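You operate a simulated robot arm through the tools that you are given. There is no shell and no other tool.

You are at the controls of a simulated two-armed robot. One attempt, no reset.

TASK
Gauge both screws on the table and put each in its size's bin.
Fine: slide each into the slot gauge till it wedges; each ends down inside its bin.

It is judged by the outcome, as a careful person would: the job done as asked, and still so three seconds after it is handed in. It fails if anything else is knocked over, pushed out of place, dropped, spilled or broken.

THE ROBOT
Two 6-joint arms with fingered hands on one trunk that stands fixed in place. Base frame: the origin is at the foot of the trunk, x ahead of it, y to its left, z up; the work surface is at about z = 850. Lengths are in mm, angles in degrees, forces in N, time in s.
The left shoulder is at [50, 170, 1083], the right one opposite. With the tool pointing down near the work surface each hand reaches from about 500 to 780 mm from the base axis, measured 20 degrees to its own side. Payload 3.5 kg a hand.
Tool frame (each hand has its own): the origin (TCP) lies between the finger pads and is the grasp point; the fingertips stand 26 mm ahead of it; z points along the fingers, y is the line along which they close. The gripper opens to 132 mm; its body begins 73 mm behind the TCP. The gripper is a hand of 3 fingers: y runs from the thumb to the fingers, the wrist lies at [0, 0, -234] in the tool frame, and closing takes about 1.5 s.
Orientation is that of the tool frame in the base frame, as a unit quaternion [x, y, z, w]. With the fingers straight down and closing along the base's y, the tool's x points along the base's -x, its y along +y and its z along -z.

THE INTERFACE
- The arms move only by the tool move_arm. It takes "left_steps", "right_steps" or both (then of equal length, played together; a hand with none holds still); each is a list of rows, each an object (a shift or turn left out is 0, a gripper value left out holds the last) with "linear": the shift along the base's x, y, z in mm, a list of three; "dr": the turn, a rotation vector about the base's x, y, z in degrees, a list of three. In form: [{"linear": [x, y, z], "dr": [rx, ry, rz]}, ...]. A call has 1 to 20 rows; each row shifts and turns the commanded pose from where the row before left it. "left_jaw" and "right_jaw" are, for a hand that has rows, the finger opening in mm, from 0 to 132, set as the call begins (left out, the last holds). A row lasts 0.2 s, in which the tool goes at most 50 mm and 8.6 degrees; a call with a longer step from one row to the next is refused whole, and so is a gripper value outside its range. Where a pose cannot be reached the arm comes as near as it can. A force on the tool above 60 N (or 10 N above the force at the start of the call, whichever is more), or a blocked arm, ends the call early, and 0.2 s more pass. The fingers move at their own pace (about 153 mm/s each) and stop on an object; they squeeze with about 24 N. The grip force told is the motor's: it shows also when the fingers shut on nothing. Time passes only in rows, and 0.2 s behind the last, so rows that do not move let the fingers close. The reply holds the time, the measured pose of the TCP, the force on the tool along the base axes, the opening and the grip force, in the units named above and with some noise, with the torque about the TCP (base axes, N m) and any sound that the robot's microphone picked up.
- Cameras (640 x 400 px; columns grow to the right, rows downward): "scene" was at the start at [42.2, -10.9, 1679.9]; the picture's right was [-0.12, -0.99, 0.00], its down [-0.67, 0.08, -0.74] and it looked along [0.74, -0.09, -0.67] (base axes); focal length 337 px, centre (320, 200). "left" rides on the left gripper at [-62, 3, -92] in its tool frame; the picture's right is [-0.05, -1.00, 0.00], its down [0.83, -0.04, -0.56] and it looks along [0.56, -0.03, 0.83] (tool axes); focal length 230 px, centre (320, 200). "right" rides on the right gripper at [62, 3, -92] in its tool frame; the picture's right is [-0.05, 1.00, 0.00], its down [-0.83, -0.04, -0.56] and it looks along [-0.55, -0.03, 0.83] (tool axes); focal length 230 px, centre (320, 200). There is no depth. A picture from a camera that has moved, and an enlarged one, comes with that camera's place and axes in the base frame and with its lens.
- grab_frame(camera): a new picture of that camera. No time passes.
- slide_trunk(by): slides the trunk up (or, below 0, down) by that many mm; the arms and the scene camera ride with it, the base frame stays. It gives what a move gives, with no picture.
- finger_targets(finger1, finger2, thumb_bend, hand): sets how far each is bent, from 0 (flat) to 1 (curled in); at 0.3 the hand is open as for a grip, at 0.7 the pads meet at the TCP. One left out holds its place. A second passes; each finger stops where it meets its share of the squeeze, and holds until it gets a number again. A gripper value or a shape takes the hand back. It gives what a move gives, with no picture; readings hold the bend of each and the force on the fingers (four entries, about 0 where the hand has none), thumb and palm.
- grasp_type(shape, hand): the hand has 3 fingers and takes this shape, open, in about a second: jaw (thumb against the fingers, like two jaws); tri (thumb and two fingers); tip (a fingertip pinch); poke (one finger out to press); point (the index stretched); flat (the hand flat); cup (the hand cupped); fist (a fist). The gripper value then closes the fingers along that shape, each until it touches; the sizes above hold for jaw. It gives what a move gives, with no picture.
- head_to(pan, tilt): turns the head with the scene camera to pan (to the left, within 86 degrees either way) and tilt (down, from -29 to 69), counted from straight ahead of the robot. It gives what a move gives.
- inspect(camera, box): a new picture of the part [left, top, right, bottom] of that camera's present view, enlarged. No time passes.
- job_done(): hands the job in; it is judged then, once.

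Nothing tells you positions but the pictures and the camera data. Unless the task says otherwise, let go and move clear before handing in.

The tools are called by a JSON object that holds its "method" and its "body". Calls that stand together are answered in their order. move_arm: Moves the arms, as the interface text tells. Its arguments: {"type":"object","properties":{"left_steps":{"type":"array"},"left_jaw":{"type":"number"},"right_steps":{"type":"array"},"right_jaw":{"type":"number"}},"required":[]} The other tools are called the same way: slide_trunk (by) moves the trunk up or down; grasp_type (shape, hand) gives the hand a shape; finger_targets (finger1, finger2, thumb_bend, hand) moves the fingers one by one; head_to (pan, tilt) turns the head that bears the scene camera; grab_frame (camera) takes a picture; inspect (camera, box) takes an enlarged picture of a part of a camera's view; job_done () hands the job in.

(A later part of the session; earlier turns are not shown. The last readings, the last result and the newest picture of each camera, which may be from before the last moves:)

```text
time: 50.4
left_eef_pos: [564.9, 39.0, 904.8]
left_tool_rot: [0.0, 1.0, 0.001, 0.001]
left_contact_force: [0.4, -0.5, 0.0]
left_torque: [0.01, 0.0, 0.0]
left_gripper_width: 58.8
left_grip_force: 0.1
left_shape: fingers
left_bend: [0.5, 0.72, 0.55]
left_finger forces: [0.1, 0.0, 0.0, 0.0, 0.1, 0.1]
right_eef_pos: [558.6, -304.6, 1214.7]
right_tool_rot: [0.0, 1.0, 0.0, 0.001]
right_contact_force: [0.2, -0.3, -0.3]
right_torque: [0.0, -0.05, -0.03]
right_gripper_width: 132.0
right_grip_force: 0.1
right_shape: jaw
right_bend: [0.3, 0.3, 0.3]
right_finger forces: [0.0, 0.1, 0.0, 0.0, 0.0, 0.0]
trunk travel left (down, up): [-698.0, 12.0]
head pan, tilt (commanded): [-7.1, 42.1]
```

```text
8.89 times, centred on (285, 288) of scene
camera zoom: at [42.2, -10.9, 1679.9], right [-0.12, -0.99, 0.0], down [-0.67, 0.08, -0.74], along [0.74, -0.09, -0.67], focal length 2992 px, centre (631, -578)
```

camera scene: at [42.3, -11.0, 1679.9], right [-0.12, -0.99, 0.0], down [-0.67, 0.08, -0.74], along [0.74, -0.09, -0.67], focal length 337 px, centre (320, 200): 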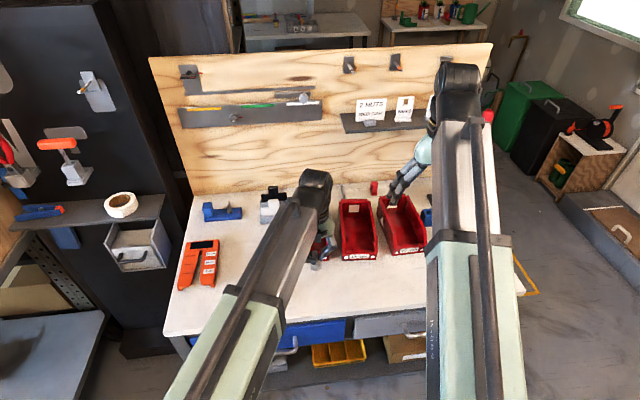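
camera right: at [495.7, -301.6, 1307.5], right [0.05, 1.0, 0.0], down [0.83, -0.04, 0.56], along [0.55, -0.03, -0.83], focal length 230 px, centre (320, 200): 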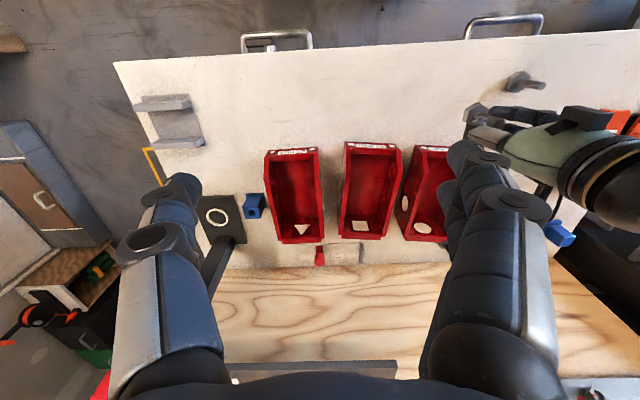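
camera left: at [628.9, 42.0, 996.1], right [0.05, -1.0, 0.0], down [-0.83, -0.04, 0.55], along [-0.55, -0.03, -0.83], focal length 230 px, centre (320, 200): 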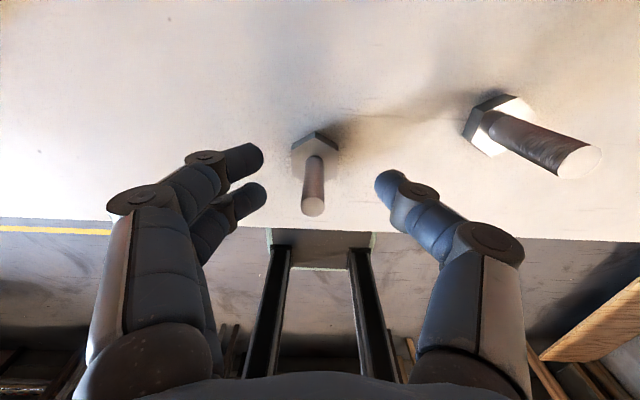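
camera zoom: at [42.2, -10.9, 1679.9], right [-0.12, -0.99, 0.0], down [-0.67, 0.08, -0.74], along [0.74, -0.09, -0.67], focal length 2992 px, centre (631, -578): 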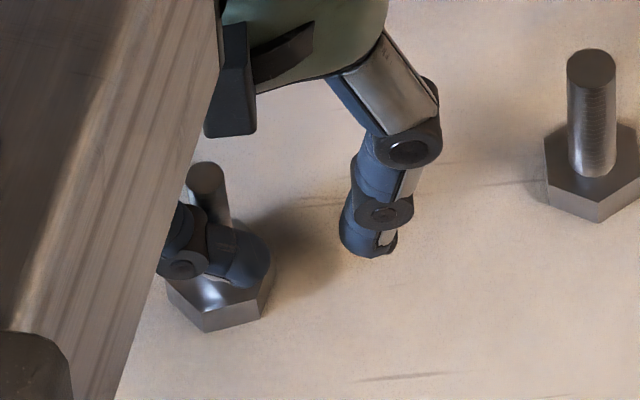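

B stands at about (569,53). I'll open the remaining finger, lift the hand straight up, and try the fingertip-pinch shape in free air to see whether thumb and finger oppose directly.

{"method": "finger_targets", "body": {"hand": "left", "finger1": 0.45, "finger2": 0.45, "thumb_bend": 0.45}}

{"method": "inspect", "body": {"camera": "scene", "box": [255, 265, 315, 310]}}

{"method": "grab_frame", "body": {"camera": "left"}}

```text
time: 51.4
left_eef_pos: [565.0, 38.7, 903.8]
left_tool_rot: [0.0, 1.0, 0.001, 0.001]
left_contact_force: [0.3, 0.9, -0.2]
left_torque: [-0.02, 0.02, -0.01]
left_gripper_width: 83.9
left_grip_force: 0.0
left_shape: fingers
left_bend: [0.45, 0.45, 0.45]
left_finger forces: [0.0, 0.0, 0.0, 0.1, 0.1, 0.0]
right_eef_pos: [557.6, -304.0, 1216.4]
right_tool_rot: [0.0, 1.0, -0.001, 0.0]
right_contact_force: [-0.1, -0.2, -0.7]
right_torque: [-0.02, -0.01, 0.0]
right_gripper_width: 131.9
right_grip_force: 0.0
right_shape: jaw
right_bend: [0.3, 0.3, 0.3]
right_finger forces: [0.0, 0.0, 0.1, 0.0, 0.1, 0.0]
trunk travel left (down, up): [-698.0, 12.0]
head pan, tilt (commanded): [-7.1, 42.1]
```

```text
8.89 times, centred on (285, 288) of scene
camera zoom: at [42.2, -10.9, 1679.9], right [-0.12, -0.99, 0.0], down [-0.67, 0.08, -0.74], along [0.74, -0.09, -0.67], focal length 2992 px, centre (631, -578)
```

zoom: 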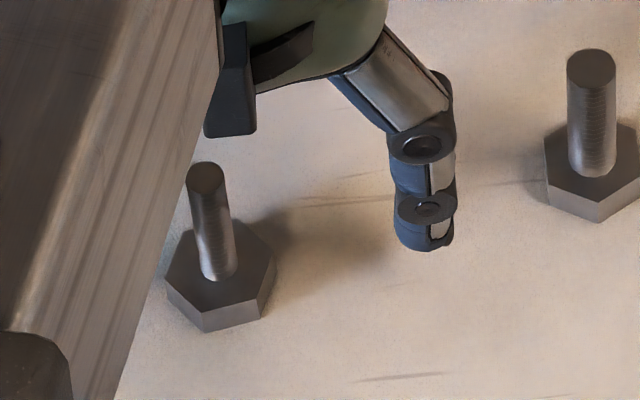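

```text
taken
camera left: at [625.9, 42.1, 996.7], right [0.05, -1.0, 0.0], down [-0.83, -0.04, 0.55], along [-0.55, -0.03, -0.83], focal length 230 px, centre (320, 200)
```

left: 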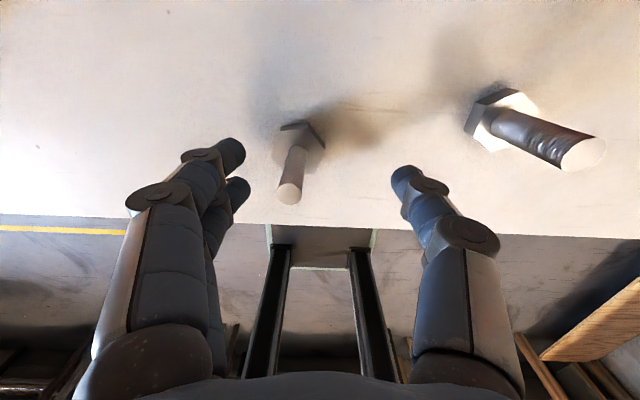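

{"method": "move_arm", "body": {"left_steps": [{"linear": [0, 0, 20]}, {"linear": [0, 0, 35]}, {"linear": [0, 0, 40]}, {"linear": [0, 0, 40]}, {"linear": [0, 0, 0]}]}}

{"method": "grasp_type", "body": {"shape": "tip", "hand": "left"}}

{"method": "grab_frame", "body": {"camera": "left"}}

{"method": "move_arm", "body": {"left_steps": [{"linear": [0, 0, 0]}, {"linear": [0, 0, 0]}, {"linear": [0, 0, 0]}, {"linear": [0, 0, 0]}, {"linear": [0, 0, 0]}, {"linear": [0, 0, 0]}, {"linear": [0, 0, 0]}], "left_jaw": 12}}

{"method": "grab_frame", "body": {"camera": "left"}}

{"method": "inspect", "body": {"camera": "scene", "box": [220, 200, 340, 310]}}

```text
time: 52.6
left_eef_pos: [567.2, 40.2, 1040.2]
left_tool_rot: [0.0, 1.0, 0.001, 0.0]
left_contact_force: [0.3, 0.0, -0.1]
left_torque: [-0.01, 0.01, 0.02]
left_gripper_width: 84.2
left_grip_force: 0.0
left_shape: fingers
left_bend: [0.45, 0.45, 0.45]
left_finger forces: [0.0, 0.0, 0.1, 0.0, 0.0, 0.0]
right_eef_pos: [556.9, -305.4, 1216.1]
right_tool_rot: [0.0, 1.0, -0.001, 0.0]
right_contact_force: [0.6, -0.2, 0.9]
right_torque: [0.02, -0.01, -0.01]
right_gripper_width: 132.1
right_grip_force: 0.0
right_shape: jaw
right_bend: [0.3, 0.3, 0.3]
right_finger forces: [0.0, 0.0, 0.0, 0.0, 0.0, 0.0]
trunk travel left (down, up): [-698.0, 12.0]
head pan, tilt (commanded): [-7.1, 42.1]
```

```text
time: 53.5
left_eef_pos: [567.1, 39.8, 1040.1]
left_tool_rot: [0.0, 1.0, 0.001, 0.001]
left_contact_force: [0.7, 0.4, 0.1]
left_torque: [0.02, -0.02, -0.01]
left_gripper_width: 131.9
left_grip_force: 0.0
left_shape: tip
left_bend: [0.3, 0.3, 0.3]
left_finger forces: [0.1, 0.0, 0.0, 0.0, 0.0, 0.0]
right_eef_pos: [558.0, -305.4, 1214.6]
right_tool_rot: [0.0, 1.0, -0.001, -0.001]
right_contact_force: [0.0, 0.4, -0.1]
right_torque: [-0.01, -0.02, 0.02]
right_gripper_width: 132.0
right_grip_force: 0.0
right_shape: jaw
right_bend: [0.3, 0.3, 0.3]
right_finger forces: [0.0, 0.1, 0.0, 0.0, 0.1, 0.1]
trunk travel left (down, up): [-698.0, 12.0]
head pan, tilt (commanded): [-7.1, 42.1]
```

```text
taken
camera left: at [628.1, 43.5, 1132.0], right [0.05, -1.0, 0.0], down [-0.83, -0.04, 0.55], along [-0.55, -0.03, -0.83], focal length 230 px, centre (320, 200)
```

left: 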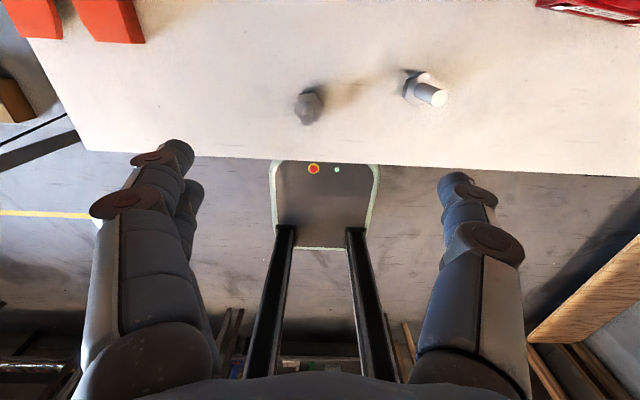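

```text
time: 55.1
left_eef_pos: [566.7, 40.9, 1040.2]
left_tool_rot: [-0.001, 1.0, 0.0, 0.001]
left_contact_force: [0.2, 0.4, 0.6]
left_torque: [-0.01, 0.03, 0.0]
left_gripper_width: 12.4
left_grip_force: 0.0
left_shape: tip
left_bend: [0.72, 0.72, 0.7]
left_finger forces: [0.1, 0.0, 0.0, 0.0, 0.1, 0.0]
right_eef_pos: [558.2, -304.9, 1216.0]
right_tool_rot: [-0.001, 1.0, -0.001, 0.001]
right_contact_force: [-0.3, 0.0, -0.3]
right_torque: [0.03, -0.02, -0.02]
right_gripper_width: 131.9
right_grip_force: 0.1
right_shape: jaw
right_bend: [0.3, 0.3, 0.3]
right_finger forces: [0.1, 0.1, 0.0, 0.1, 0.0, 0.0]
trunk travel left (down, up): [-698.0, 12.0]
head pan, tilt (commanded): [-7.1, 42.1]
```

```text
taken
camera left: at [628.1, 43.5, 1132.0], right [0.05, -1.0, 0.0], down [-0.83, -0.04, 0.55], along [-0.55, -0.03, -0.83], focal length 230 px, centre (320, 200)
```

left: 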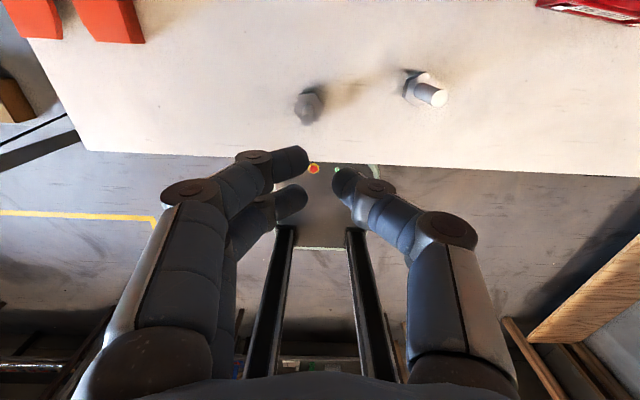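

```text
3.64 times, centred on (280, 255) of scene
camera zoom: at [42.2, -10.9, 1679.9], right [-0.12, -0.99, 0.0], down [-0.67, 0.08, -0.74], along [0.74, -0.09, -0.67], focal length 1224 px, centre (466, 0)
```

zoom: 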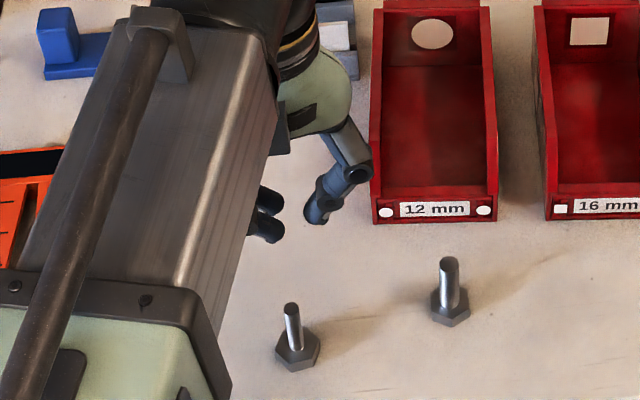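

The "tip" shape closes with the same spread, so a 12 mm shank would still slip between the fingers. I'll test the "tri" shape in free air.

{"method": "grasp_type", "body": {"shape": "tri", "hand": "left"}}

{"method": "grab_frame", "body": {"camera": "left"}}

{"method": "move_arm", "body": {"left_steps": [{"linear": [0, 0, 0]}, {"linear": [0, 0, 0]}, {"linear": [0, 0, 0]}, {"linear": [0, 0, 0]}, {"linear": [0, 0, 0]}, {"linear": [0, 0, 0]}, {"linear": [0, 0, 0]}], "left_jaw": 12}}

{"method": "grab_frame", "body": {"camera": "left"}}

```text
time: 56.0
left_eef_pos: [567.2, 40.4, 1041.1]
left_tool_rot: [0.0, 1.0, 0.001, 0.0]
left_contact_force: [0.7, -0.3, -0.3]
left_torque: [-0.04, 0.03, -0.02]
left_gripper_width: 131.9
left_grip_force: 0.0
left_shape: tri
left_bend: [0.3, 0.3, 0.3]
left_finger forces: [0.1, 0.1, 0.0, 0.0, 0.0, 0.0]
right_eef_pos: [556.4, -306.0, 1215.3]
right_tool_rot: [0.001, 1.0, -0.002, 0.0]
right_contact_force: [-0.3, 0.5, -0.7]
right_torque: [0.02, 0.01, 0.03]
right_gripper_width: 132.0
right_grip_force: 0.0
right_shape: jaw
right_bend: [0.3, 0.3, 0.3]
right_finger forces: [0.0, 0.0, 0.0, 0.0, 0.0, 0.0]
trunk travel left (down, up): [-698.0, 12.0]
head pan, tilt (commanded): [-7.1, 42.1]
```

```text
taken
camera left: at [628.1, 43.5, 1132.1], right [0.05, -1.0, 0.0], down [-0.83, -0.04, 0.55], along [-0.55, -0.03, -0.83], focal length 230 px, centre (320, 200)
```

left: 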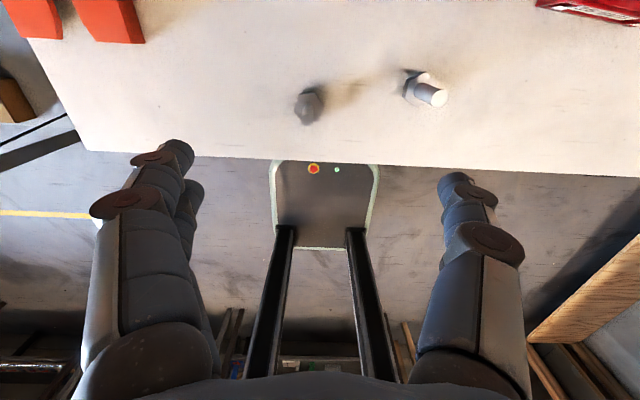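

```text
time: 57.6
left_eef_pos: [566.2, 39.8, 1039.4]
left_tool_rot: [0.0, 1.0, 0.001, 0.0]
left_contact_force: [-0.1, 0.0, 0.1]
left_torque: [0.03, -0.01, 0.0]
left_gripper_width: 12.4
left_grip_force: 0.1
left_shape: tri
left_bend: [0.72, 0.72, 0.7]
left_finger forces: [0.0, 0.0, 0.0, 0.0, 0.1, 0.0]
right_eef_pos: [558.5, -304.7, 1216.1]
right_tool_rot: [0.0, 1.0, -0.001, 0.001]
right_contact_force: [0.5, 0.0, 0.1]
right_torque: [0.0, 0.0, 0.03]
right_gripper_width: 132.2
right_grip_force: 0.0
right_shape: jaw
right_bend: [0.3, 0.3, 0.3]
right_finger forces: [0.1, 0.0, 0.1, 0.0, 0.0, 0.0]
trunk travel left (down, up): [-698.0, 12.0]
head pan, tilt (commanded): [-7.1, 42.1]
```

```text
taken
camera left: at [628.1, 43.5, 1132.0], right [0.05, -1.0, 0.0], down [-0.83, -0.04, 0.55], along [-0.55, -0.03, -0.83], focal length 230 px, centre (320, 200)
```

left: 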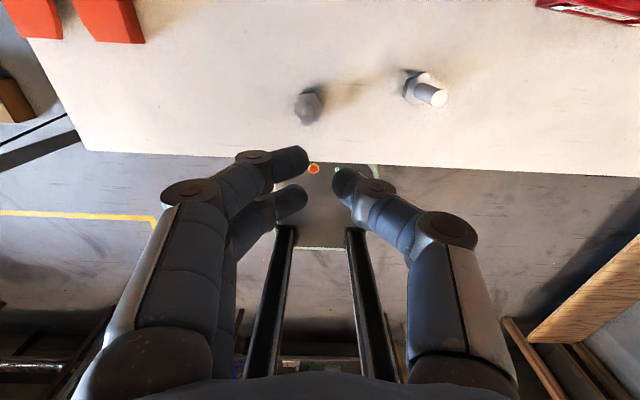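

All the closing shapes use the same spread, so I'll change method for B. I'll carry it by its 29 mm hex head, which is too wide to slip between the fingers, and set it in front of the slot. There I'll cage the shank between the fingers and slide it. First I'll reset to the jaw shape and lower over the head.

{"method": "grasp_type", "body": {"shape": "jaw", "hand": "left"}}

{"method": "move_arm", "body": {"left_steps": [{"linear": [2.5, 5.75, -15]}, {"linear": [2.5, 5.75, -15]}, {"linear": [0, 0, -30]}, {"linear": [0, 0, -30]}, {"linear": [0, 0, -25]}, {"linear": [0, 0, -15]}, {"linear": [0, 0, -10]}, {"linear": [0, 0, 0]}, {"linear": [0, 0, 0]}], "left_jaw": 75}}

{"method": "grab_frame", "body": {"camera": "left"}}

{"method": "inspect", "body": {"camera": "scene", "box": [250, 240, 330, 310]}}

```text
time: 58.5
left_eef_pos: [566.1, 39.2, 1040.5]
left_tool_rot: [0.0, 1.0, 0.001, 0.0]
left_contact_force: [0.2, -0.4, 0.2]
left_torque: [0.04, -0.01, -0.01]
left_gripper_width: 131.9
left_grip_force: 0.0
left_shape: jaw
left_bend: [0.3, 0.3, 0.3]
left_finger forces: [0.1, 0.0, 0.0, 0.0, 0.0, 0.0]
right_eef_pos: [558.6, -304.5, 1214.6]
right_tool_rot: [0.0, 1.0, -0.001, 0.0]
right_contact_force: [-0.9, -0.2, 0.1]
right_torque: [-0.02, -0.01, 0.01]
right_gripper_width: 132.1
right_grip_force: 0.0
right_shape: jaw
right_bend: [0.3, 0.3, 0.3]
right_finger forces: [0.0, 0.0, 0.0, 0.0, 0.0, 0.1]
trunk travel left (down, up): [-698.0, 12.0]
head pan, tilt (commanded): [-7.1, 42.1]
```

```text
time: 60.5
left_eef_pos: [569.9, 48.2, 900.1]
left_tool_rot: [0.0, 1.0, 0.001, 0.001]
left_contact_force: [0.1, 0.4, 0.7]
left_torque: [0.0, -0.01, 0.01]
left_gripper_width: 75.6
left_grip_force: 0.0
left_shape: jaw
left_bend: [0.72, 0.72, 0.7]
left_finger forces: [0.1, 0.0, 0.0, 0.0, 0.1, 0.1]
right_eef_pos: [556.9, -304.6, 1216.3]
right_tool_rot: [0.001, 1.0, -0.001, 0.0]
right_contact_force: [0.4, 0.2, -1.2]
right_torque: [0.03, 0.0, 0.03]
right_gripper_width: 131.8
right_grip_force: 0.0
right_shape: jaw
right_bend: [0.3, 0.3, 0.3]
right_finger forces: [0.0, 0.0, 0.1, 0.1, 0.0, 0.0]
trunk travel left (down, up): [-698.0, 12.0]
head pan, tilt (commanded): [-7.1, 42.1]
```

```text
taken
camera left: at [630.6, 53.1, 992.3], right [0.05, -1.0, 0.0], down [-0.83, -0.04, 0.55], along [-0.55, -0.03, -0.83], focal length 230 px, centre (320, 200)
```

left: 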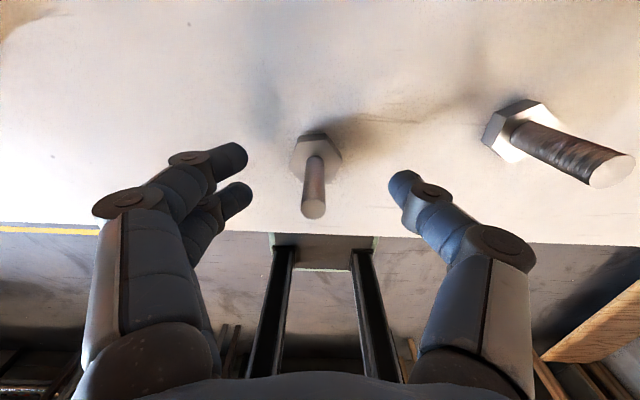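

```text
5.71 times, centred on (290, 275) of scene
camera zoom: at [42.2, -10.9, 1679.9], right [-0.12, -0.99, 0.0], down [-0.67, 0.08, -0.74], along [0.74, -0.09, -0.67], focal length 1924 px, centre (491, -229)
```

zoom: 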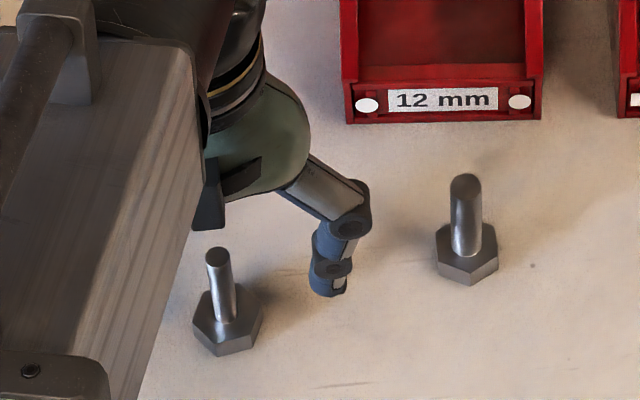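

{"method": "move_arm", "body": {"left_steps": [{"linear": [0, 0.5, -8]}, {"linear": [0, 0.5, -6]}, {"linear": [0, 0, -4]}, {"linear": [0, 0, 0]}, {"linear": [0, 0, 0]}]}}

{"method": "grab_frame", "body": {"camera": "left"}}

{"method": "inspect", "body": {"camera": "scene", "box": [255, 260, 305, 310]}}

{"method": "inspect", "body": {"camera": "right", "box": [440, 50, 580, 150]}}

```text
time: 61.7
left_eef_pos: [569.5, 51.2, 882.5]
left_tool_rot: [0.0, 1.0, 0.001, 0.001]
left_contact_force: [0.1, 0.2, 0.0]
left_torque: [0.01, -0.04, 0.02]
left_gripper_width: 75.5
left_grip_force: 0.2
left_shape: jaw
left_bend: [0.72, 0.72, 0.7]
left_finger forces: [0.0, 0.0, 0.1, 0.0, 0.0, 0.1]
right_eef_pos: [557.7, -305.6, 1215.2]
right_tool_rot: [0.0, 1.0, -0.001, 0.0]
right_contact_force: [-0.7, -0.2, -0.1]
right_torque: [0.01, 0.02, 0.01]
right_gripper_width: 131.8
right_grip_force: 0.1
right_shape: jaw
right_bend: [0.3, 0.3, 0.3]
right_finger forces: [0.1, 0.0, 0.0, 0.0, 0.1, 0.0]
trunk travel left (down, up): [-698.0, 12.0]
head pan, tilt (commanded): [-7.1, 42.1]
```

```text
taken
camera left: at [630.8, 54.8, 974.2], right [0.05, -1.0, 0.0], down [-0.83, -0.04, 0.55], along [-0.55, -0.03, -0.83], focal length 230 px, centre (320, 200)
```

left: 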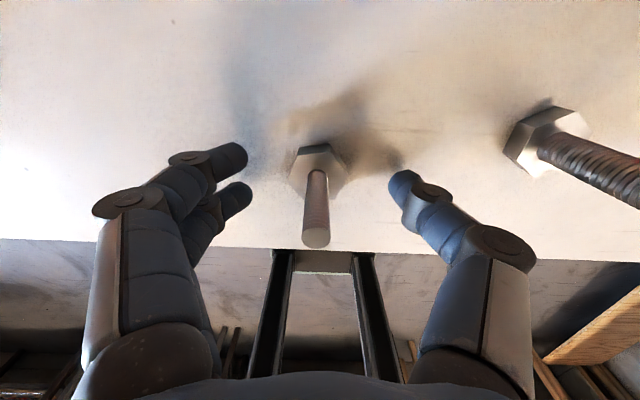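

```text
8.00 times, centred on (280, 285) of scene
camera zoom: at [42.2, -10.9, 1679.9], right [-0.12, -0.99, 0.0], down [-0.67, 0.08, -0.74], along [0.74, -0.09, -0.67], focal length 2693 px, centre (640, -480)
```

zoom: 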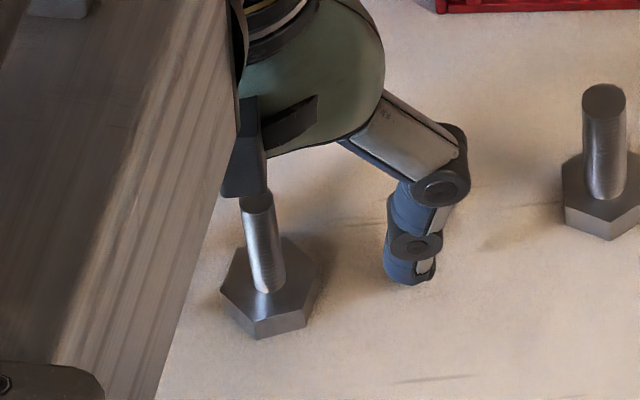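

```text
4.00 times, centred on (510, 100) of right
camera zoom: at [495.7, -301.6, 1307.6], right [0.05, 1.0, 0.0], down [0.83, -0.04, 0.56], along [0.55, -0.03, -0.83], focal length 920 px, centre (-440, 600)
```

zoom: 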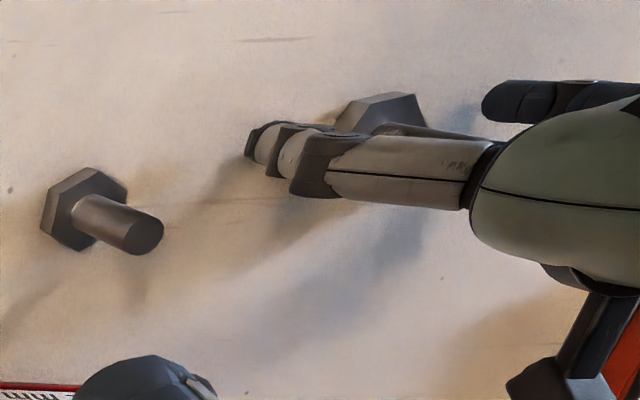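

{"method": "move_arm", "body": {"left_steps": [{"linear": [0, 0, -1]}, {"linear": [0, 0, -1]}, {"linear": [0, 0, 0]}]}}

{"method": "move_arm", "body": {"left_steps": [{"linear": [0, 0, 0]}, {"linear": [0, 0, 0]}, {"linear": [0, 0, 0]}, {"linear": [0, 0, 0]}, {"linear": [0, 0, 0]}, {"linear": [0, 0, 0]}], "left_jaw": 10}}

{"method": "grab_frame", "body": {"camera": "left"}}

{"method": "inspect", "body": {"camera": "scene", "box": [255, 260, 305, 310]}}

```text
time: 62.5
left_eef_pos: [568.8, 51.1, 879.5]
left_tool_rot: [0.0, 1.0, 0.001, 0.0]
left_contact_force: [0.0, -0.8, 0.9]
left_torque: [0.01, 0.0, -0.01]
left_gripper_width: 75.3
left_grip_force: 0.0
left_shape: jaw
left_bend: [0.72, 0.72, 0.7]
left_finger forces: [0.0, 0.0, 0.1, 0.0, 0.0, 0.1]
right_eef_pos: [559.2, -305.9, 1215.1]
right_tool_rot: [0.0, 1.0, -0.001, 0.0]
right_contact_force: [-0.3, -0.4, -0.7]
right_torque: [0.0, 0.02, -0.04]
right_gripper_width: 131.8
right_grip_force: 0.1
right_shape: jaw
right_bend: [0.3, 0.3, 0.3]
right_finger forces: [0.0, 0.1, 0.1, 0.0, 0.0, 0.0]
trunk travel left (down, up): [-698.0, 12.0]
head pan, tilt (commanded): [-7.1, 42.1]
```

```text
time: 63.9
left_eef_pos: [569.7, 52.0, 880.7]
left_tool_rot: [0.0, 1.0, 0.0, 0.001]
left_contact_force: [1.0, -0.3, 0.9]
left_torque: [-0.03, 0.02, 0.01]
left_gripper_width: 21.3
left_grip_force: 24.0
left_shape: jaw
left_bend: [0.73, 0.72, 0.7]
left_finger forces: [8.9, 11.4, 0.0, 0.0, 21.3, 0.0]
right_eef_pos: [557.1, -305.5, 1215.4]
right_tool_rot: [0.0, 1.0, -0.001, 0.0]
right_contact_force: [0.2, 0.0, 0.1]
right_torque: [0.0, 0.02, -0.01]
right_gripper_width: 131.9
right_grip_force: 0.0
right_shape: jaw
right_bend: [0.3, 0.3, 0.3]
right_finger forces: [0.0, 0.1, 0.0, 0.1, 0.0, 0.0]
trunk travel left (down, up): [-698.0, 12.0]
head pan, tilt (commanded): [-7.1, 42.1]
```

```text
taken
camera left: at [630.8, 55.0, 972.0], right [0.05, -1.0, 0.0], down [-0.83, -0.04, 0.55], along [-0.55, -0.03, -0.83], focal length 230 px, centre (320, 200)
```

left: 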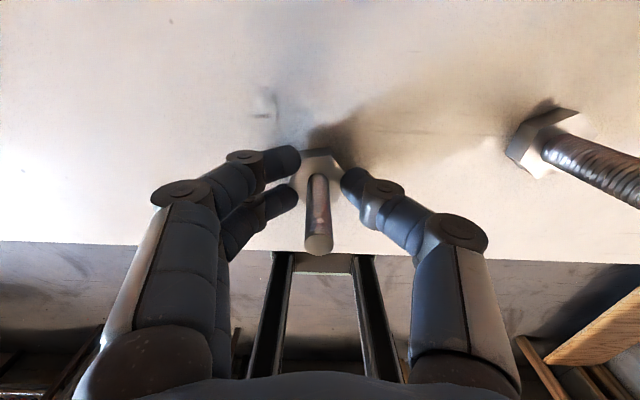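

```text
8.00 times, centred on (280, 285) of scene
camera zoom: at [42.2, -11.0, 1679.9], right [-0.12, -0.99, 0.0], down [-0.67, 0.08, -0.74], along [0.74, -0.09, -0.67], focal length 2693 px, centre (640, -480)
```

zoom: 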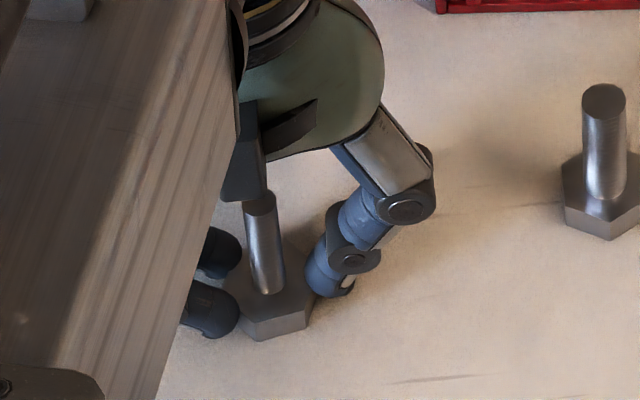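

B is held securely by its head and upright. I'll lift it and carry it to (580,270), directly in front of the slot.

{"method": "move_arm", "body": {"left_steps": [{"linear": [0, 0, 5]}, {"linear": [0, 0, 15]}, {"linear": [0, 0, 25]}, {"linear": [2, 20, 0]}, {"linear": [2, 30, 0]}, {"linear": [2, 30, 0]}, {"linear": [2, 30, 0]}, {"linear": [2, 30, 0]}, {"linear": [1, 30, 0]}, {"linear": [0, 30, 0]}, {"linear": [0, 17, 0]}, {"linear": [0, 0, 0]}, {"linear": [0, 0, 0]}]}}

{"method": "grab_frame", "body": {"camera": "left"}}

{"method": "inspect", "body": {"camera": "scene", "box": [160, 230, 260, 310]}}

```text
time: 66.7
left_eef_pos: [581.1, 269.2, 926.4]
left_tool_rot: [0.0, 1.0, 0.0, 0.001]
left_contact_force: [-0.2, -0.4, 0.4]
left_torque: [-0.01, -0.01, -0.01]
left_gripper_width: 21.1
left_grip_force: 24.1
left_shape: jaw
left_bend: [0.73, 0.72, 0.7]
left_finger forces: [9.0, 11.5, 0.0, 0.0, 19.1, 0.0]
right_eef_pos: [557.9, -305.0, 1214.7]
right_tool_rot: [0.001, 1.0, -0.001, 0.0]
right_contact_force: [0.1, 0.5, 0.7]
right_torque: [0.0, 0.01, 0.01]
right_gripper_width: 131.7
right_grip_force: 0.1
right_shape: jaw
right_bend: [0.3, 0.3, 0.3]
right_finger forces: [0.1, 0.0, 0.0, 0.1, 0.0, 0.1]
trunk travel left (down, up): [-698.0, 12.0]
head pan, tilt (commanded): [-7.1, 42.1]
```

```text
taken
camera left: at [642.6, 272.1, 1017.3], right [0.05, -1.0, 0.0], down [-0.83, -0.04, 0.55], along [-0.55, -0.03, -0.83], focal length 230 px, centre (320, 200)
```

left: 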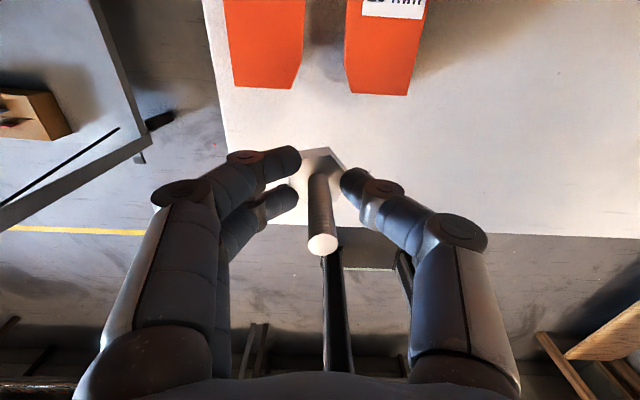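

```text
5.00 times, centred on (210, 270) of scene
camera zoom: at [42.2, -10.8, 1679.9], right [-0.12, -0.99, 0.0], down [-0.67, 0.08, -0.74], along [0.74, -0.09, -0.67], focal length 1683 px, centre (870, -150)
```

zoom: 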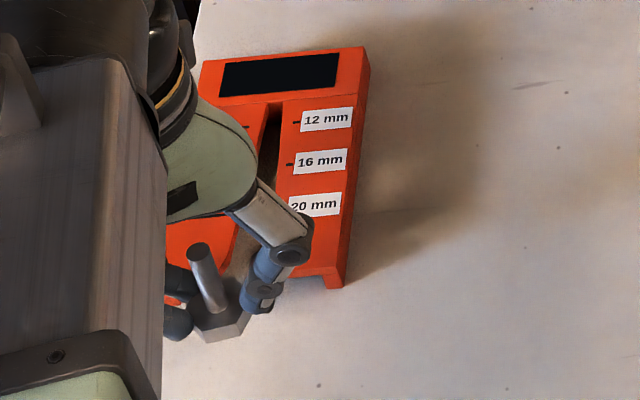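

{"method": "move_arm", "body": {"left_steps": [{"linear": [-1, 1.2, -15]}, {"linear": [0, 0, -15]}, {"linear": [0, 0, -8]}, {"linear": [0, 0, -4]}, {"linear": [0, 0, -1.5]}, {"linear": [0, 0, -1]}, {"linear": [0, 0, -0.3]}, {"linear": [0, 0, 0]}]}}

{"method": "inspect", "body": {"camera": "scene", "box": [180, 270, 230, 310]}}

{"method": "grab_frame", "body": {"camera": "left"}}

```text
time: 68.5
left_eef_pos: [579.3, 268.9, 881.1]
left_tool_rot: [0.0, 1.0, 0.002, 0.001]
left_contact_force: [0.4, 0.2, 2.1]
left_torque: [-0.02, -0.02, 0.04]
left_gripper_width: 21.1
left_grip_force: 24.2
left_shape: jaw
left_bend: [0.73, 0.72, 0.7]
left_finger forces: [9.5, 12.2, 0.0, 0.0, 20.7, 0.0]
right_eef_pos: [558.9, -304.6, 1215.8]
right_tool_rot: [0.0, 1.0, 0.0, 0.0]
right_contact_force: [-0.1, 0.2, -0.7]
right_torque: [0.0, -0.01, 0.01]
right_gripper_width: 131.8
right_grip_force: 0.1
right_shape: jaw
right_bend: [0.3, 0.3, 0.3]
right_finger forces: [0.0, 0.1, 0.0, 0.1, 0.0, 0.0]
trunk travel left (down, up): [-698.0, 12.0]
head pan, tilt (commanded): [-7.1, 42.1]
```

```text
10.00 times, centred on (205, 290) of scene
camera zoom: at [42.0, -10.9, 1679.9], right [-0.12, -0.99, 0.0], down [-0.67, 0.08, -0.74], along [0.74, -0.09, -0.67], focal length 3366 px, centre (1470, -700)
```

zoom: 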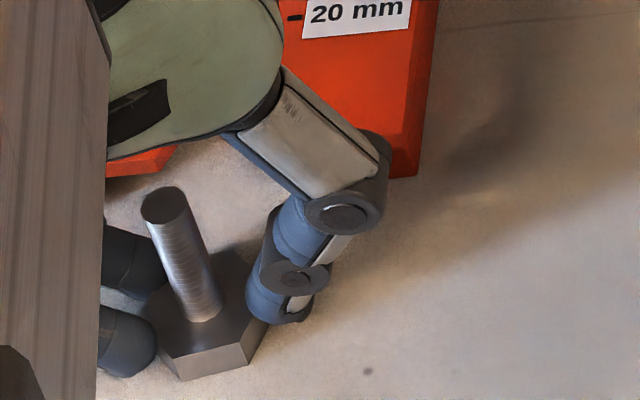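

```text
taken
camera left: at [641.4, 273.1, 972.5], right [0.05, -1.0, 0.0], down [-0.83, -0.04, 0.55], along [-0.55, -0.03, -0.83], focal length 230 px, centre (320, 200)
```

left: 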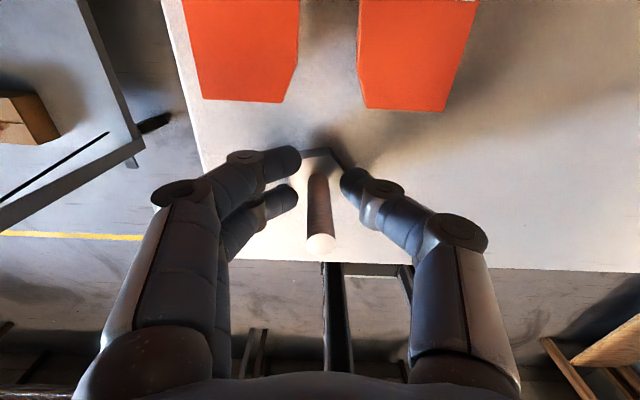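

The head is on the table (Fz +2 N). I'll release and raise slightly.

{"method": "move_arm", "body": {"left_steps": [{"linear": [0, 0, 0]}, {"linear": [0, 0, 0]}, {"linear": [0, 0, 0]}, {"linear": [0, 0, 0]}], "left_jaw": 75}}

{"method": "move_arm", "body": {"left_steps": [{"linear": [0, 0, 10]}, {"linear": [0, 0, 20]}, {"linear": [0, 0, 30]}, {"linear": [0, 0, 30]}, {"linear": [0, 0, 10]}, {"linear": [0, 0, 0]}]}}

{"method": "inspect", "body": {"camera": "left", "box": [270, 60, 370, 150]}}

{"method": "inspect", "body": {"camera": "scene", "box": [170, 250, 230, 310]}}

```text
time: 69.5
left_eef_pos: [579.6, 270.1, 879.4]
left_tool_rot: [0.0, 1.0, 0.001, 0.001]
left_contact_force: [0.3, 0.1, -0.9]
left_torque: [0.01, -0.01, 0.01]
left_gripper_width: 74.2
left_grip_force: 0.0
left_shape: jaw
left_bend: [0.72, 0.72, 0.7]
left_finger forces: [0.0, 0.0, 0.1, 0.0, 0.0, 0.1]
right_eef_pos: [557.8, -304.3, 1215.4]
right_tool_rot: [-0.001, 1.0, 0.0, 0.0]
right_contact_force: [-0.9, -0.4, 1.3]
right_torque: [0.03, -0.01, -0.02]
right_gripper_width: 132.1
right_grip_force: 0.1
right_shape: jaw
right_bend: [0.3, 0.3, 0.3]
right_finger forces: [0.0, 0.0, 0.0, 0.0, 0.0, 0.1]
trunk travel left (down, up): [-698.0, 12.0]
head pan, tilt (commanded): [-7.1, 42.1]
```

```text
time: 70.9
left_eef_pos: [580.9, 268.8, 981.3]
left_tool_rot: [-0.001, 1.0, 0.002, 0.0]
left_contact_force: [-0.5, -0.8, -0.1]
left_torque: [-0.01, 0.01, 0.04]
left_gripper_width: 74.7
left_grip_force: 0.1
left_shape: jaw
left_bend: [0.72, 0.72, 0.7]
left_finger forces: [0.0, 0.0, 0.0, 0.0, 0.0, 0.0]
right_eef_pos: [557.8, -304.7, 1215.4]
right_tool_rot: [0.001, 1.0, -0.001, 0.001]
right_contact_force: [-0.5, 0.4, -0.1]
right_torque: [-0.03, 0.0, -0.01]
right_gripper_width: 131.8
right_grip_force: 0.1
right_shape: jaw
right_bend: [0.3, 0.3, 0.3]
right_finger forces: [0.0, 0.0, 0.0, 0.0, 0.1, 0.0]
trunk travel left (down, up): [-698.0, 12.0]
head pan, tilt (commanded): [-7.1, 42.1]
```

```text
4.44 times, centred on (320, 105) of left
camera zoom: at [641.5, 272.7, 1072.4], right [0.05, -1.0, 0.0], down [-0.83, -0.04, 0.55], along [-0.55, -0.03, -0.83], focal length 1022 px, centre (320, 622)
```

zoom: 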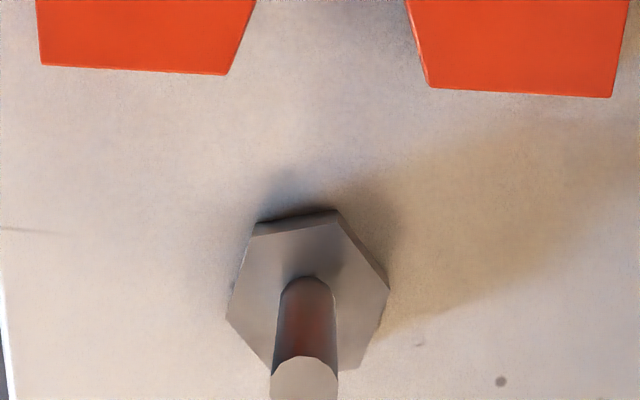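

```text
6.67 times, centred on (200, 280) of scene
camera zoom: at [42.2, -10.9, 1679.9], right [-0.12, -0.99, 0.0], down [-0.67, 0.08, -0.74], along [0.74, -0.09, -0.67], focal length 2244 px, centre (1120, -333)
```

zoom: 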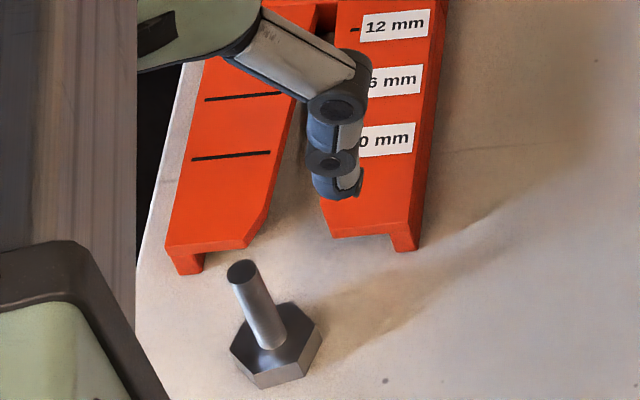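

B now stands at about (580,272) in front of the slot. To cage its shank, I'll lower with the fingers straddling it and offset the hand about 9 mm in y, so the two fingertips pass either side of the shank without squeezing it.

{"method": "move_arm", "body": {"left_steps": [{"linear": [0.3, -3.5, -20]}, {"linear": [0.2, -3.2, -20]}, {"linear": [0, 0, -20]}, {"linear": [0, 0, -10]}, {"linear": [0, 0, -5]}, {"linear": [0, 0, 0]}, {"linear": [0, 0, 0]}]}}

{"method": "grab_frame", "body": {"camera": "left"}}

{"method": "inspect", "body": {"camera": "left", "box": [220, 100, 400, 230]}}

{"method": "inspect", "body": {"camera": "scene", "box": [170, 250, 230, 310]}}

```text
time: 72.5
left_eef_pos: [580.8, 263.4, 905.2]
left_tool_rot: [0.0, 1.0, 0.0, 0.0]
left_contact_force: [-0.5, 0.3, 0.3]
left_torque: [0.0, 0.01, -0.01]
left_gripper_width: 74.5
left_grip_force: 0.0
left_shape: jaw
left_bend: [0.72, 0.72, 0.7]
left_finger forces: [0.1, 0.0, 0.0, 0.0, 0.0, 0.0]
right_eef_pos: [557.5, -305.9, 1216.3]
right_tool_rot: [0.0, 1.0, -0.001, 0.0]
right_contact_force: [-0.3, -1.2, 0.0]
right_torque: [-0.01, 0.02, 0.0]
right_gripper_width: 131.9
right_grip_force: 0.1
right_shape: jaw
right_bend: [0.3, 0.3, 0.3]
right_finger forces: [0.0, 0.1, 0.0, 0.1, 0.0, 0.1]
trunk travel left (down, up): [-698.0, 12.0]
head pan, tilt (commanded): [-7.1, 42.1]
```

```text
taken
camera left: at [642.2, 266.9, 996.6], right [0.05, -1.0, 0.0], down [-0.83, -0.04, 0.55], along [-0.55, -0.03, -0.83], focal length 230 px, centre (320, 200)
```

left: 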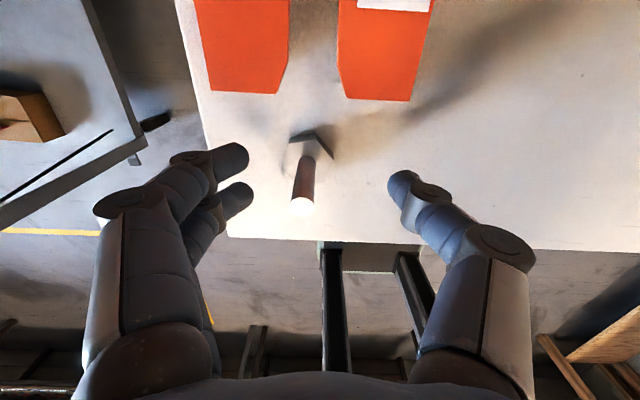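

```text
3.08 times, centred on (310, 165) of left
camera zoom: at [642.2, 266.9, 996.6], right [0.05, -1.0, 0.0], down [-0.83, -0.04, 0.55], along [-0.55, -0.03, -0.83], focal length 708 px, centre (351, 308)
```

zoom: 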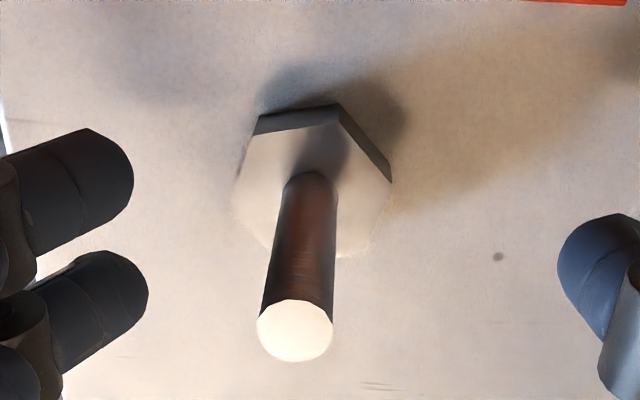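

```text
6.67 times, centred on (200, 280) of scene
camera zoom: at [42.2, -10.9, 1679.9], right [-0.12, -0.99, 0.0], down [-0.67, 0.08, -0.74], along [0.74, -0.09, -0.67], focal length 2244 px, centre (1120, -333)
```

zoom: 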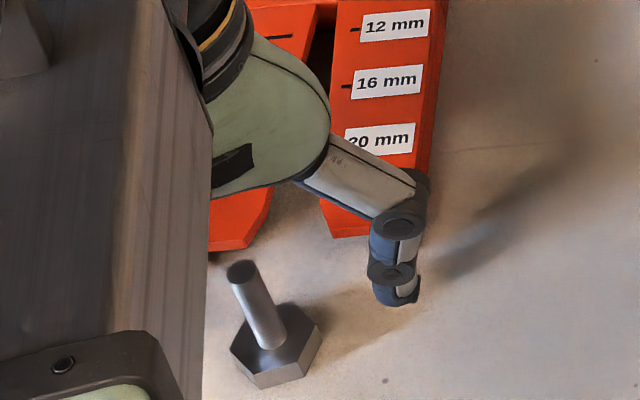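

{"method": "move_arm", "body": {"left_steps": [{"linear": [-1, 0, 0]}, {"linear": [0, 0, 0]}, {"linear": [0, 0, 0]}, {"linear": [0, 0, 0]}], "left_jaw": 24}}

{"method": "inspect", "body": {"camera": "left", "box": [240, 110, 400, 230]}}

{"method": "inspect", "body": {"camera": "scene", "box": [180, 265, 230, 310]}}

```text
time: 73.5
left_eef_pos: [579.9, 263.3, 905.1]
left_tool_rot: [0.0, 1.0, 0.001, 0.001]
left_contact_force: [0.1, -0.6, 0.5]
left_torque: [-0.02, 0.06, 0.01]
left_gripper_width: 24.5
left_grip_force: 0.0
left_shape: jaw
left_bend: [0.73, 0.73, 0.7]
left_finger forces: [0.1, 0.1, 0.0, 0.1, 0.1, 0.0]
right_eef_pos: [558.0, -305.5, 1215.7]
right_tool_rot: [0.0, 1.0, -0.001, 0.001]
right_contact_force: [0.2, -0.7, -0.2]
right_torque: [0.01, -0.04, -0.02]
right_gripper_width: 131.9
right_grip_force: 0.0
right_shape: jaw
right_bend: [0.3, 0.3, 0.3]
right_finger forces: [0.0, 0.1, 0.1, 0.1, 0.1, 0.0]
trunk travel left (down, up): [-698.0, 12.0]
head pan, tilt (commanded): [-7.1, 42.1]
```

```text
3.33 times, centred on (320, 170) of left
camera zoom: at [641.2, 267.0, 997.2], right [0.05, -1.0, 0.0], down [-0.83, -0.04, 0.55], along [-0.55, -0.03, -0.83], focal length 767 px, centre (320, 300)
```

zoom: 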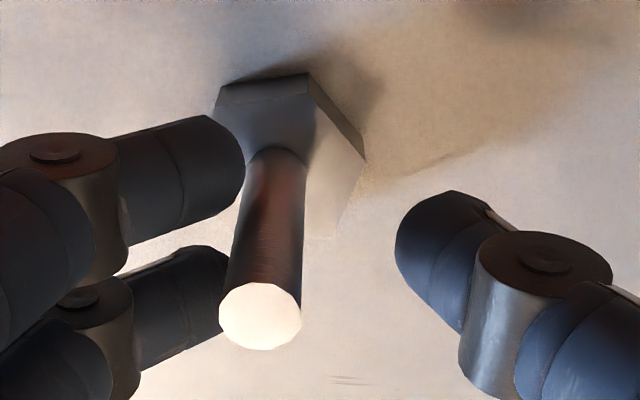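

```text
8.89 times, centred on (205, 288) of scene
camera zoom: at [42.2, -10.9, 1679.9], right [-0.12, -0.99, 0.0], down [-0.67, 0.08, -0.74], along [0.74, -0.09, -0.67], focal length 2992 px, centre (1342, -578)
```

zoom: 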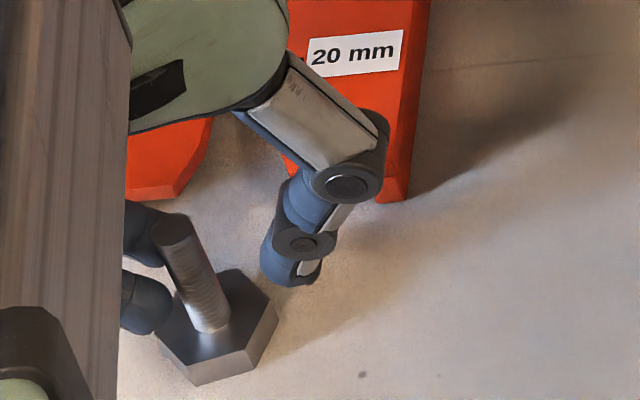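

The fingertips are about to straddle the shank evenly. I'll close a bit further, with the opening limited so nothing is squeezed.

{"method": "move_arm", "body": {"left_steps": [{"linear": [0, 0, 0]}, {"linear": [0, 0, 0]}, {"linear": [0, 0, 0]}], "left_jaw": 12}}

{"method": "inspect", "body": {"camera": "left", "box": [240, 110, 400, 230]}}

{"method": "inspect", "body": {"camera": "scene", "box": [180, 265, 230, 310]}}

```text
time: 74.3
left_eef_pos: [580.0, 263.7, 905.3]
left_tool_rot: [0.0, 1.0, 0.002, 0.001]
left_contact_force: [-0.9, 0.0, -0.7]
left_torque: [0.0, 0.01, 0.0]
left_gripper_width: 12.4
left_grip_force: 0.0
left_shape: jaw
left_bend: [0.72, 0.72, 0.7]
left_finger forces: [0.1, 0.1, 0.0, 0.0, 0.0, 0.0]
right_eef_pos: [558.5, -306.2, 1215.1]
right_tool_rot: [0.0, 1.0, -0.001, 0.001]
right_contact_force: [0.3, -0.1, 0.1]
right_torque: [0.01, -0.01, 0.02]
right_gripper_width: 131.8
right_grip_force: 0.0
right_shape: jaw
right_bend: [0.3, 0.3, 0.3]
right_finger forces: [0.0, 0.0, 0.0, 0.0, 0.0, 0.0]
trunk travel left (down, up): [-698.0, 12.0]
head pan, tilt (commanded): [-7.1, 42.1]
```

```text
3.33 times, centred on (320, 170) of left
camera zoom: at [641.2, 267.0, 997.2], right [0.05, -1.0, 0.0], down [-0.83, -0.04, 0.55], along [-0.55, -0.03, -0.83], focal length 767 px, centre (320, 300)
```

zoom: 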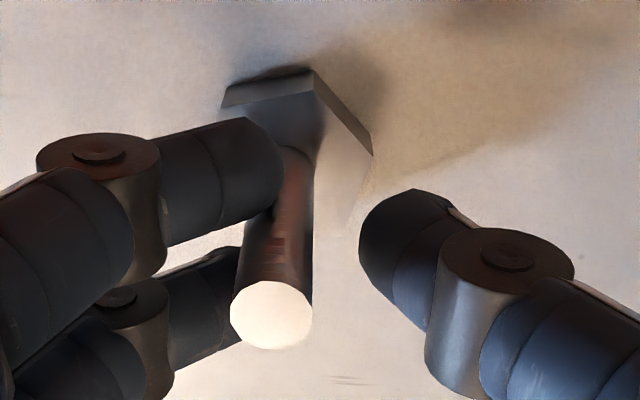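

```text
8.89 times, centred on (205, 288) of scene
camera zoom: at [42.2, -10.9, 1679.9], right [-0.12, -0.99, 0.0], down [-0.67, 0.08, -0.74], along [0.74, -0.09, -0.67], focal length 2992 px, centre (1342, -578)
```

zoom: 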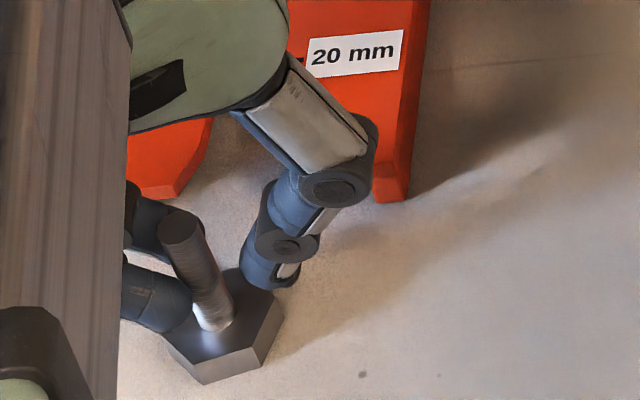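

{"method": "move_arm", "body": {"left_steps": [{"linear": [0, 0, 0]}, {"linear": [0, 0, 0]}, {"linear": [0, 0, 0]}], "left_jaw": 7}}

{"method": "inspect", "body": {"camera": "left", "box": [240, 110, 400, 230]}}

{"method": "inspect", "body": {"camera": "scene", "box": [180, 265, 230, 310]}}

```text
time: 75.1
left_eef_pos: [579.3, 264.6, 905.4]
left_tool_rot: [0.0, 1.0, 0.001, 0.001]
left_contact_force: [0.7, -0.3, -0.2]
left_torque: [0.0, -0.03, -0.02]
left_gripper_width: 7.7
left_grip_force: 0.0
left_shape: jaw
left_bend: [0.71, 0.71, 0.7]
left_finger forces: [0.1, 0.1, 0.0, 0.0, 0.1, 0.0]
right_eef_pos: [558.3, -305.6, 1215.9]
right_tool_rot: [0.0, 1.0, -0.001, 0.001]
right_contact_force: [0.4, 0.9, 0.0]
right_torque: [0.0, 0.02, 0.0]
right_gripper_width: 132.0
right_grip_force: 0.0
right_shape: jaw
right_bend: [0.3, 0.3, 0.3]
right_finger forces: [0.1, 0.0, 0.1, 0.1, 0.1, 0.1]
trunk travel left (down, up): [-698.0, 12.0]
head pan, tilt (commanded): [-7.1, 42.1]
```

```text
3.33 times, centred on (320, 170) of left
camera zoom: at [641.2, 267.0, 997.2], right [0.05, -1.0, 0.0], down [-0.83, -0.04, 0.55], along [-0.55, -0.03, -0.83], focal length 767 px, centre (320, 300)
```

zoom: 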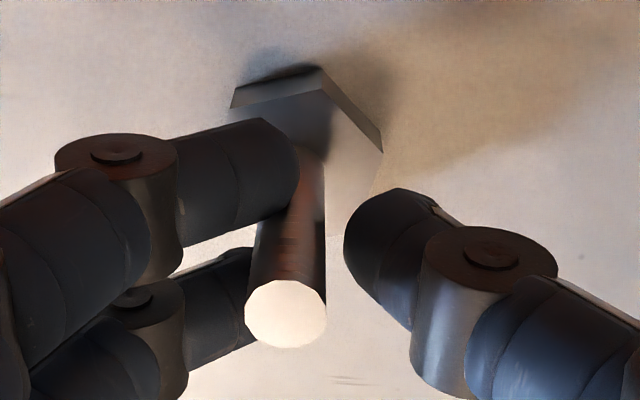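

```text
8.89 times, centred on (205, 288) of scene
camera zoom: at [42.2, -10.9, 1679.9], right [-0.12, -0.99, 0.0], down [-0.67, 0.08, -0.74], along [0.74, -0.09, -0.67], focal length 2992 px, centre (1342, -578)
```

zoom: 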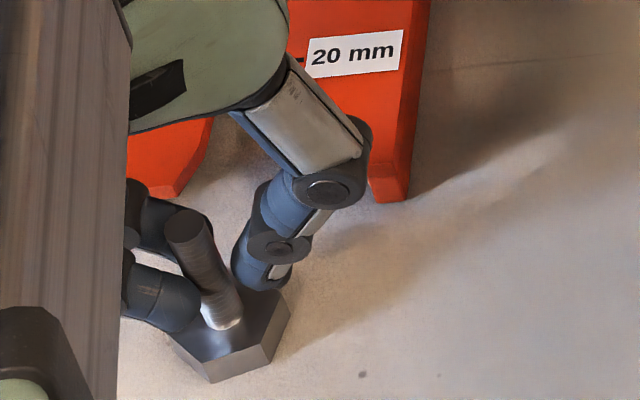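

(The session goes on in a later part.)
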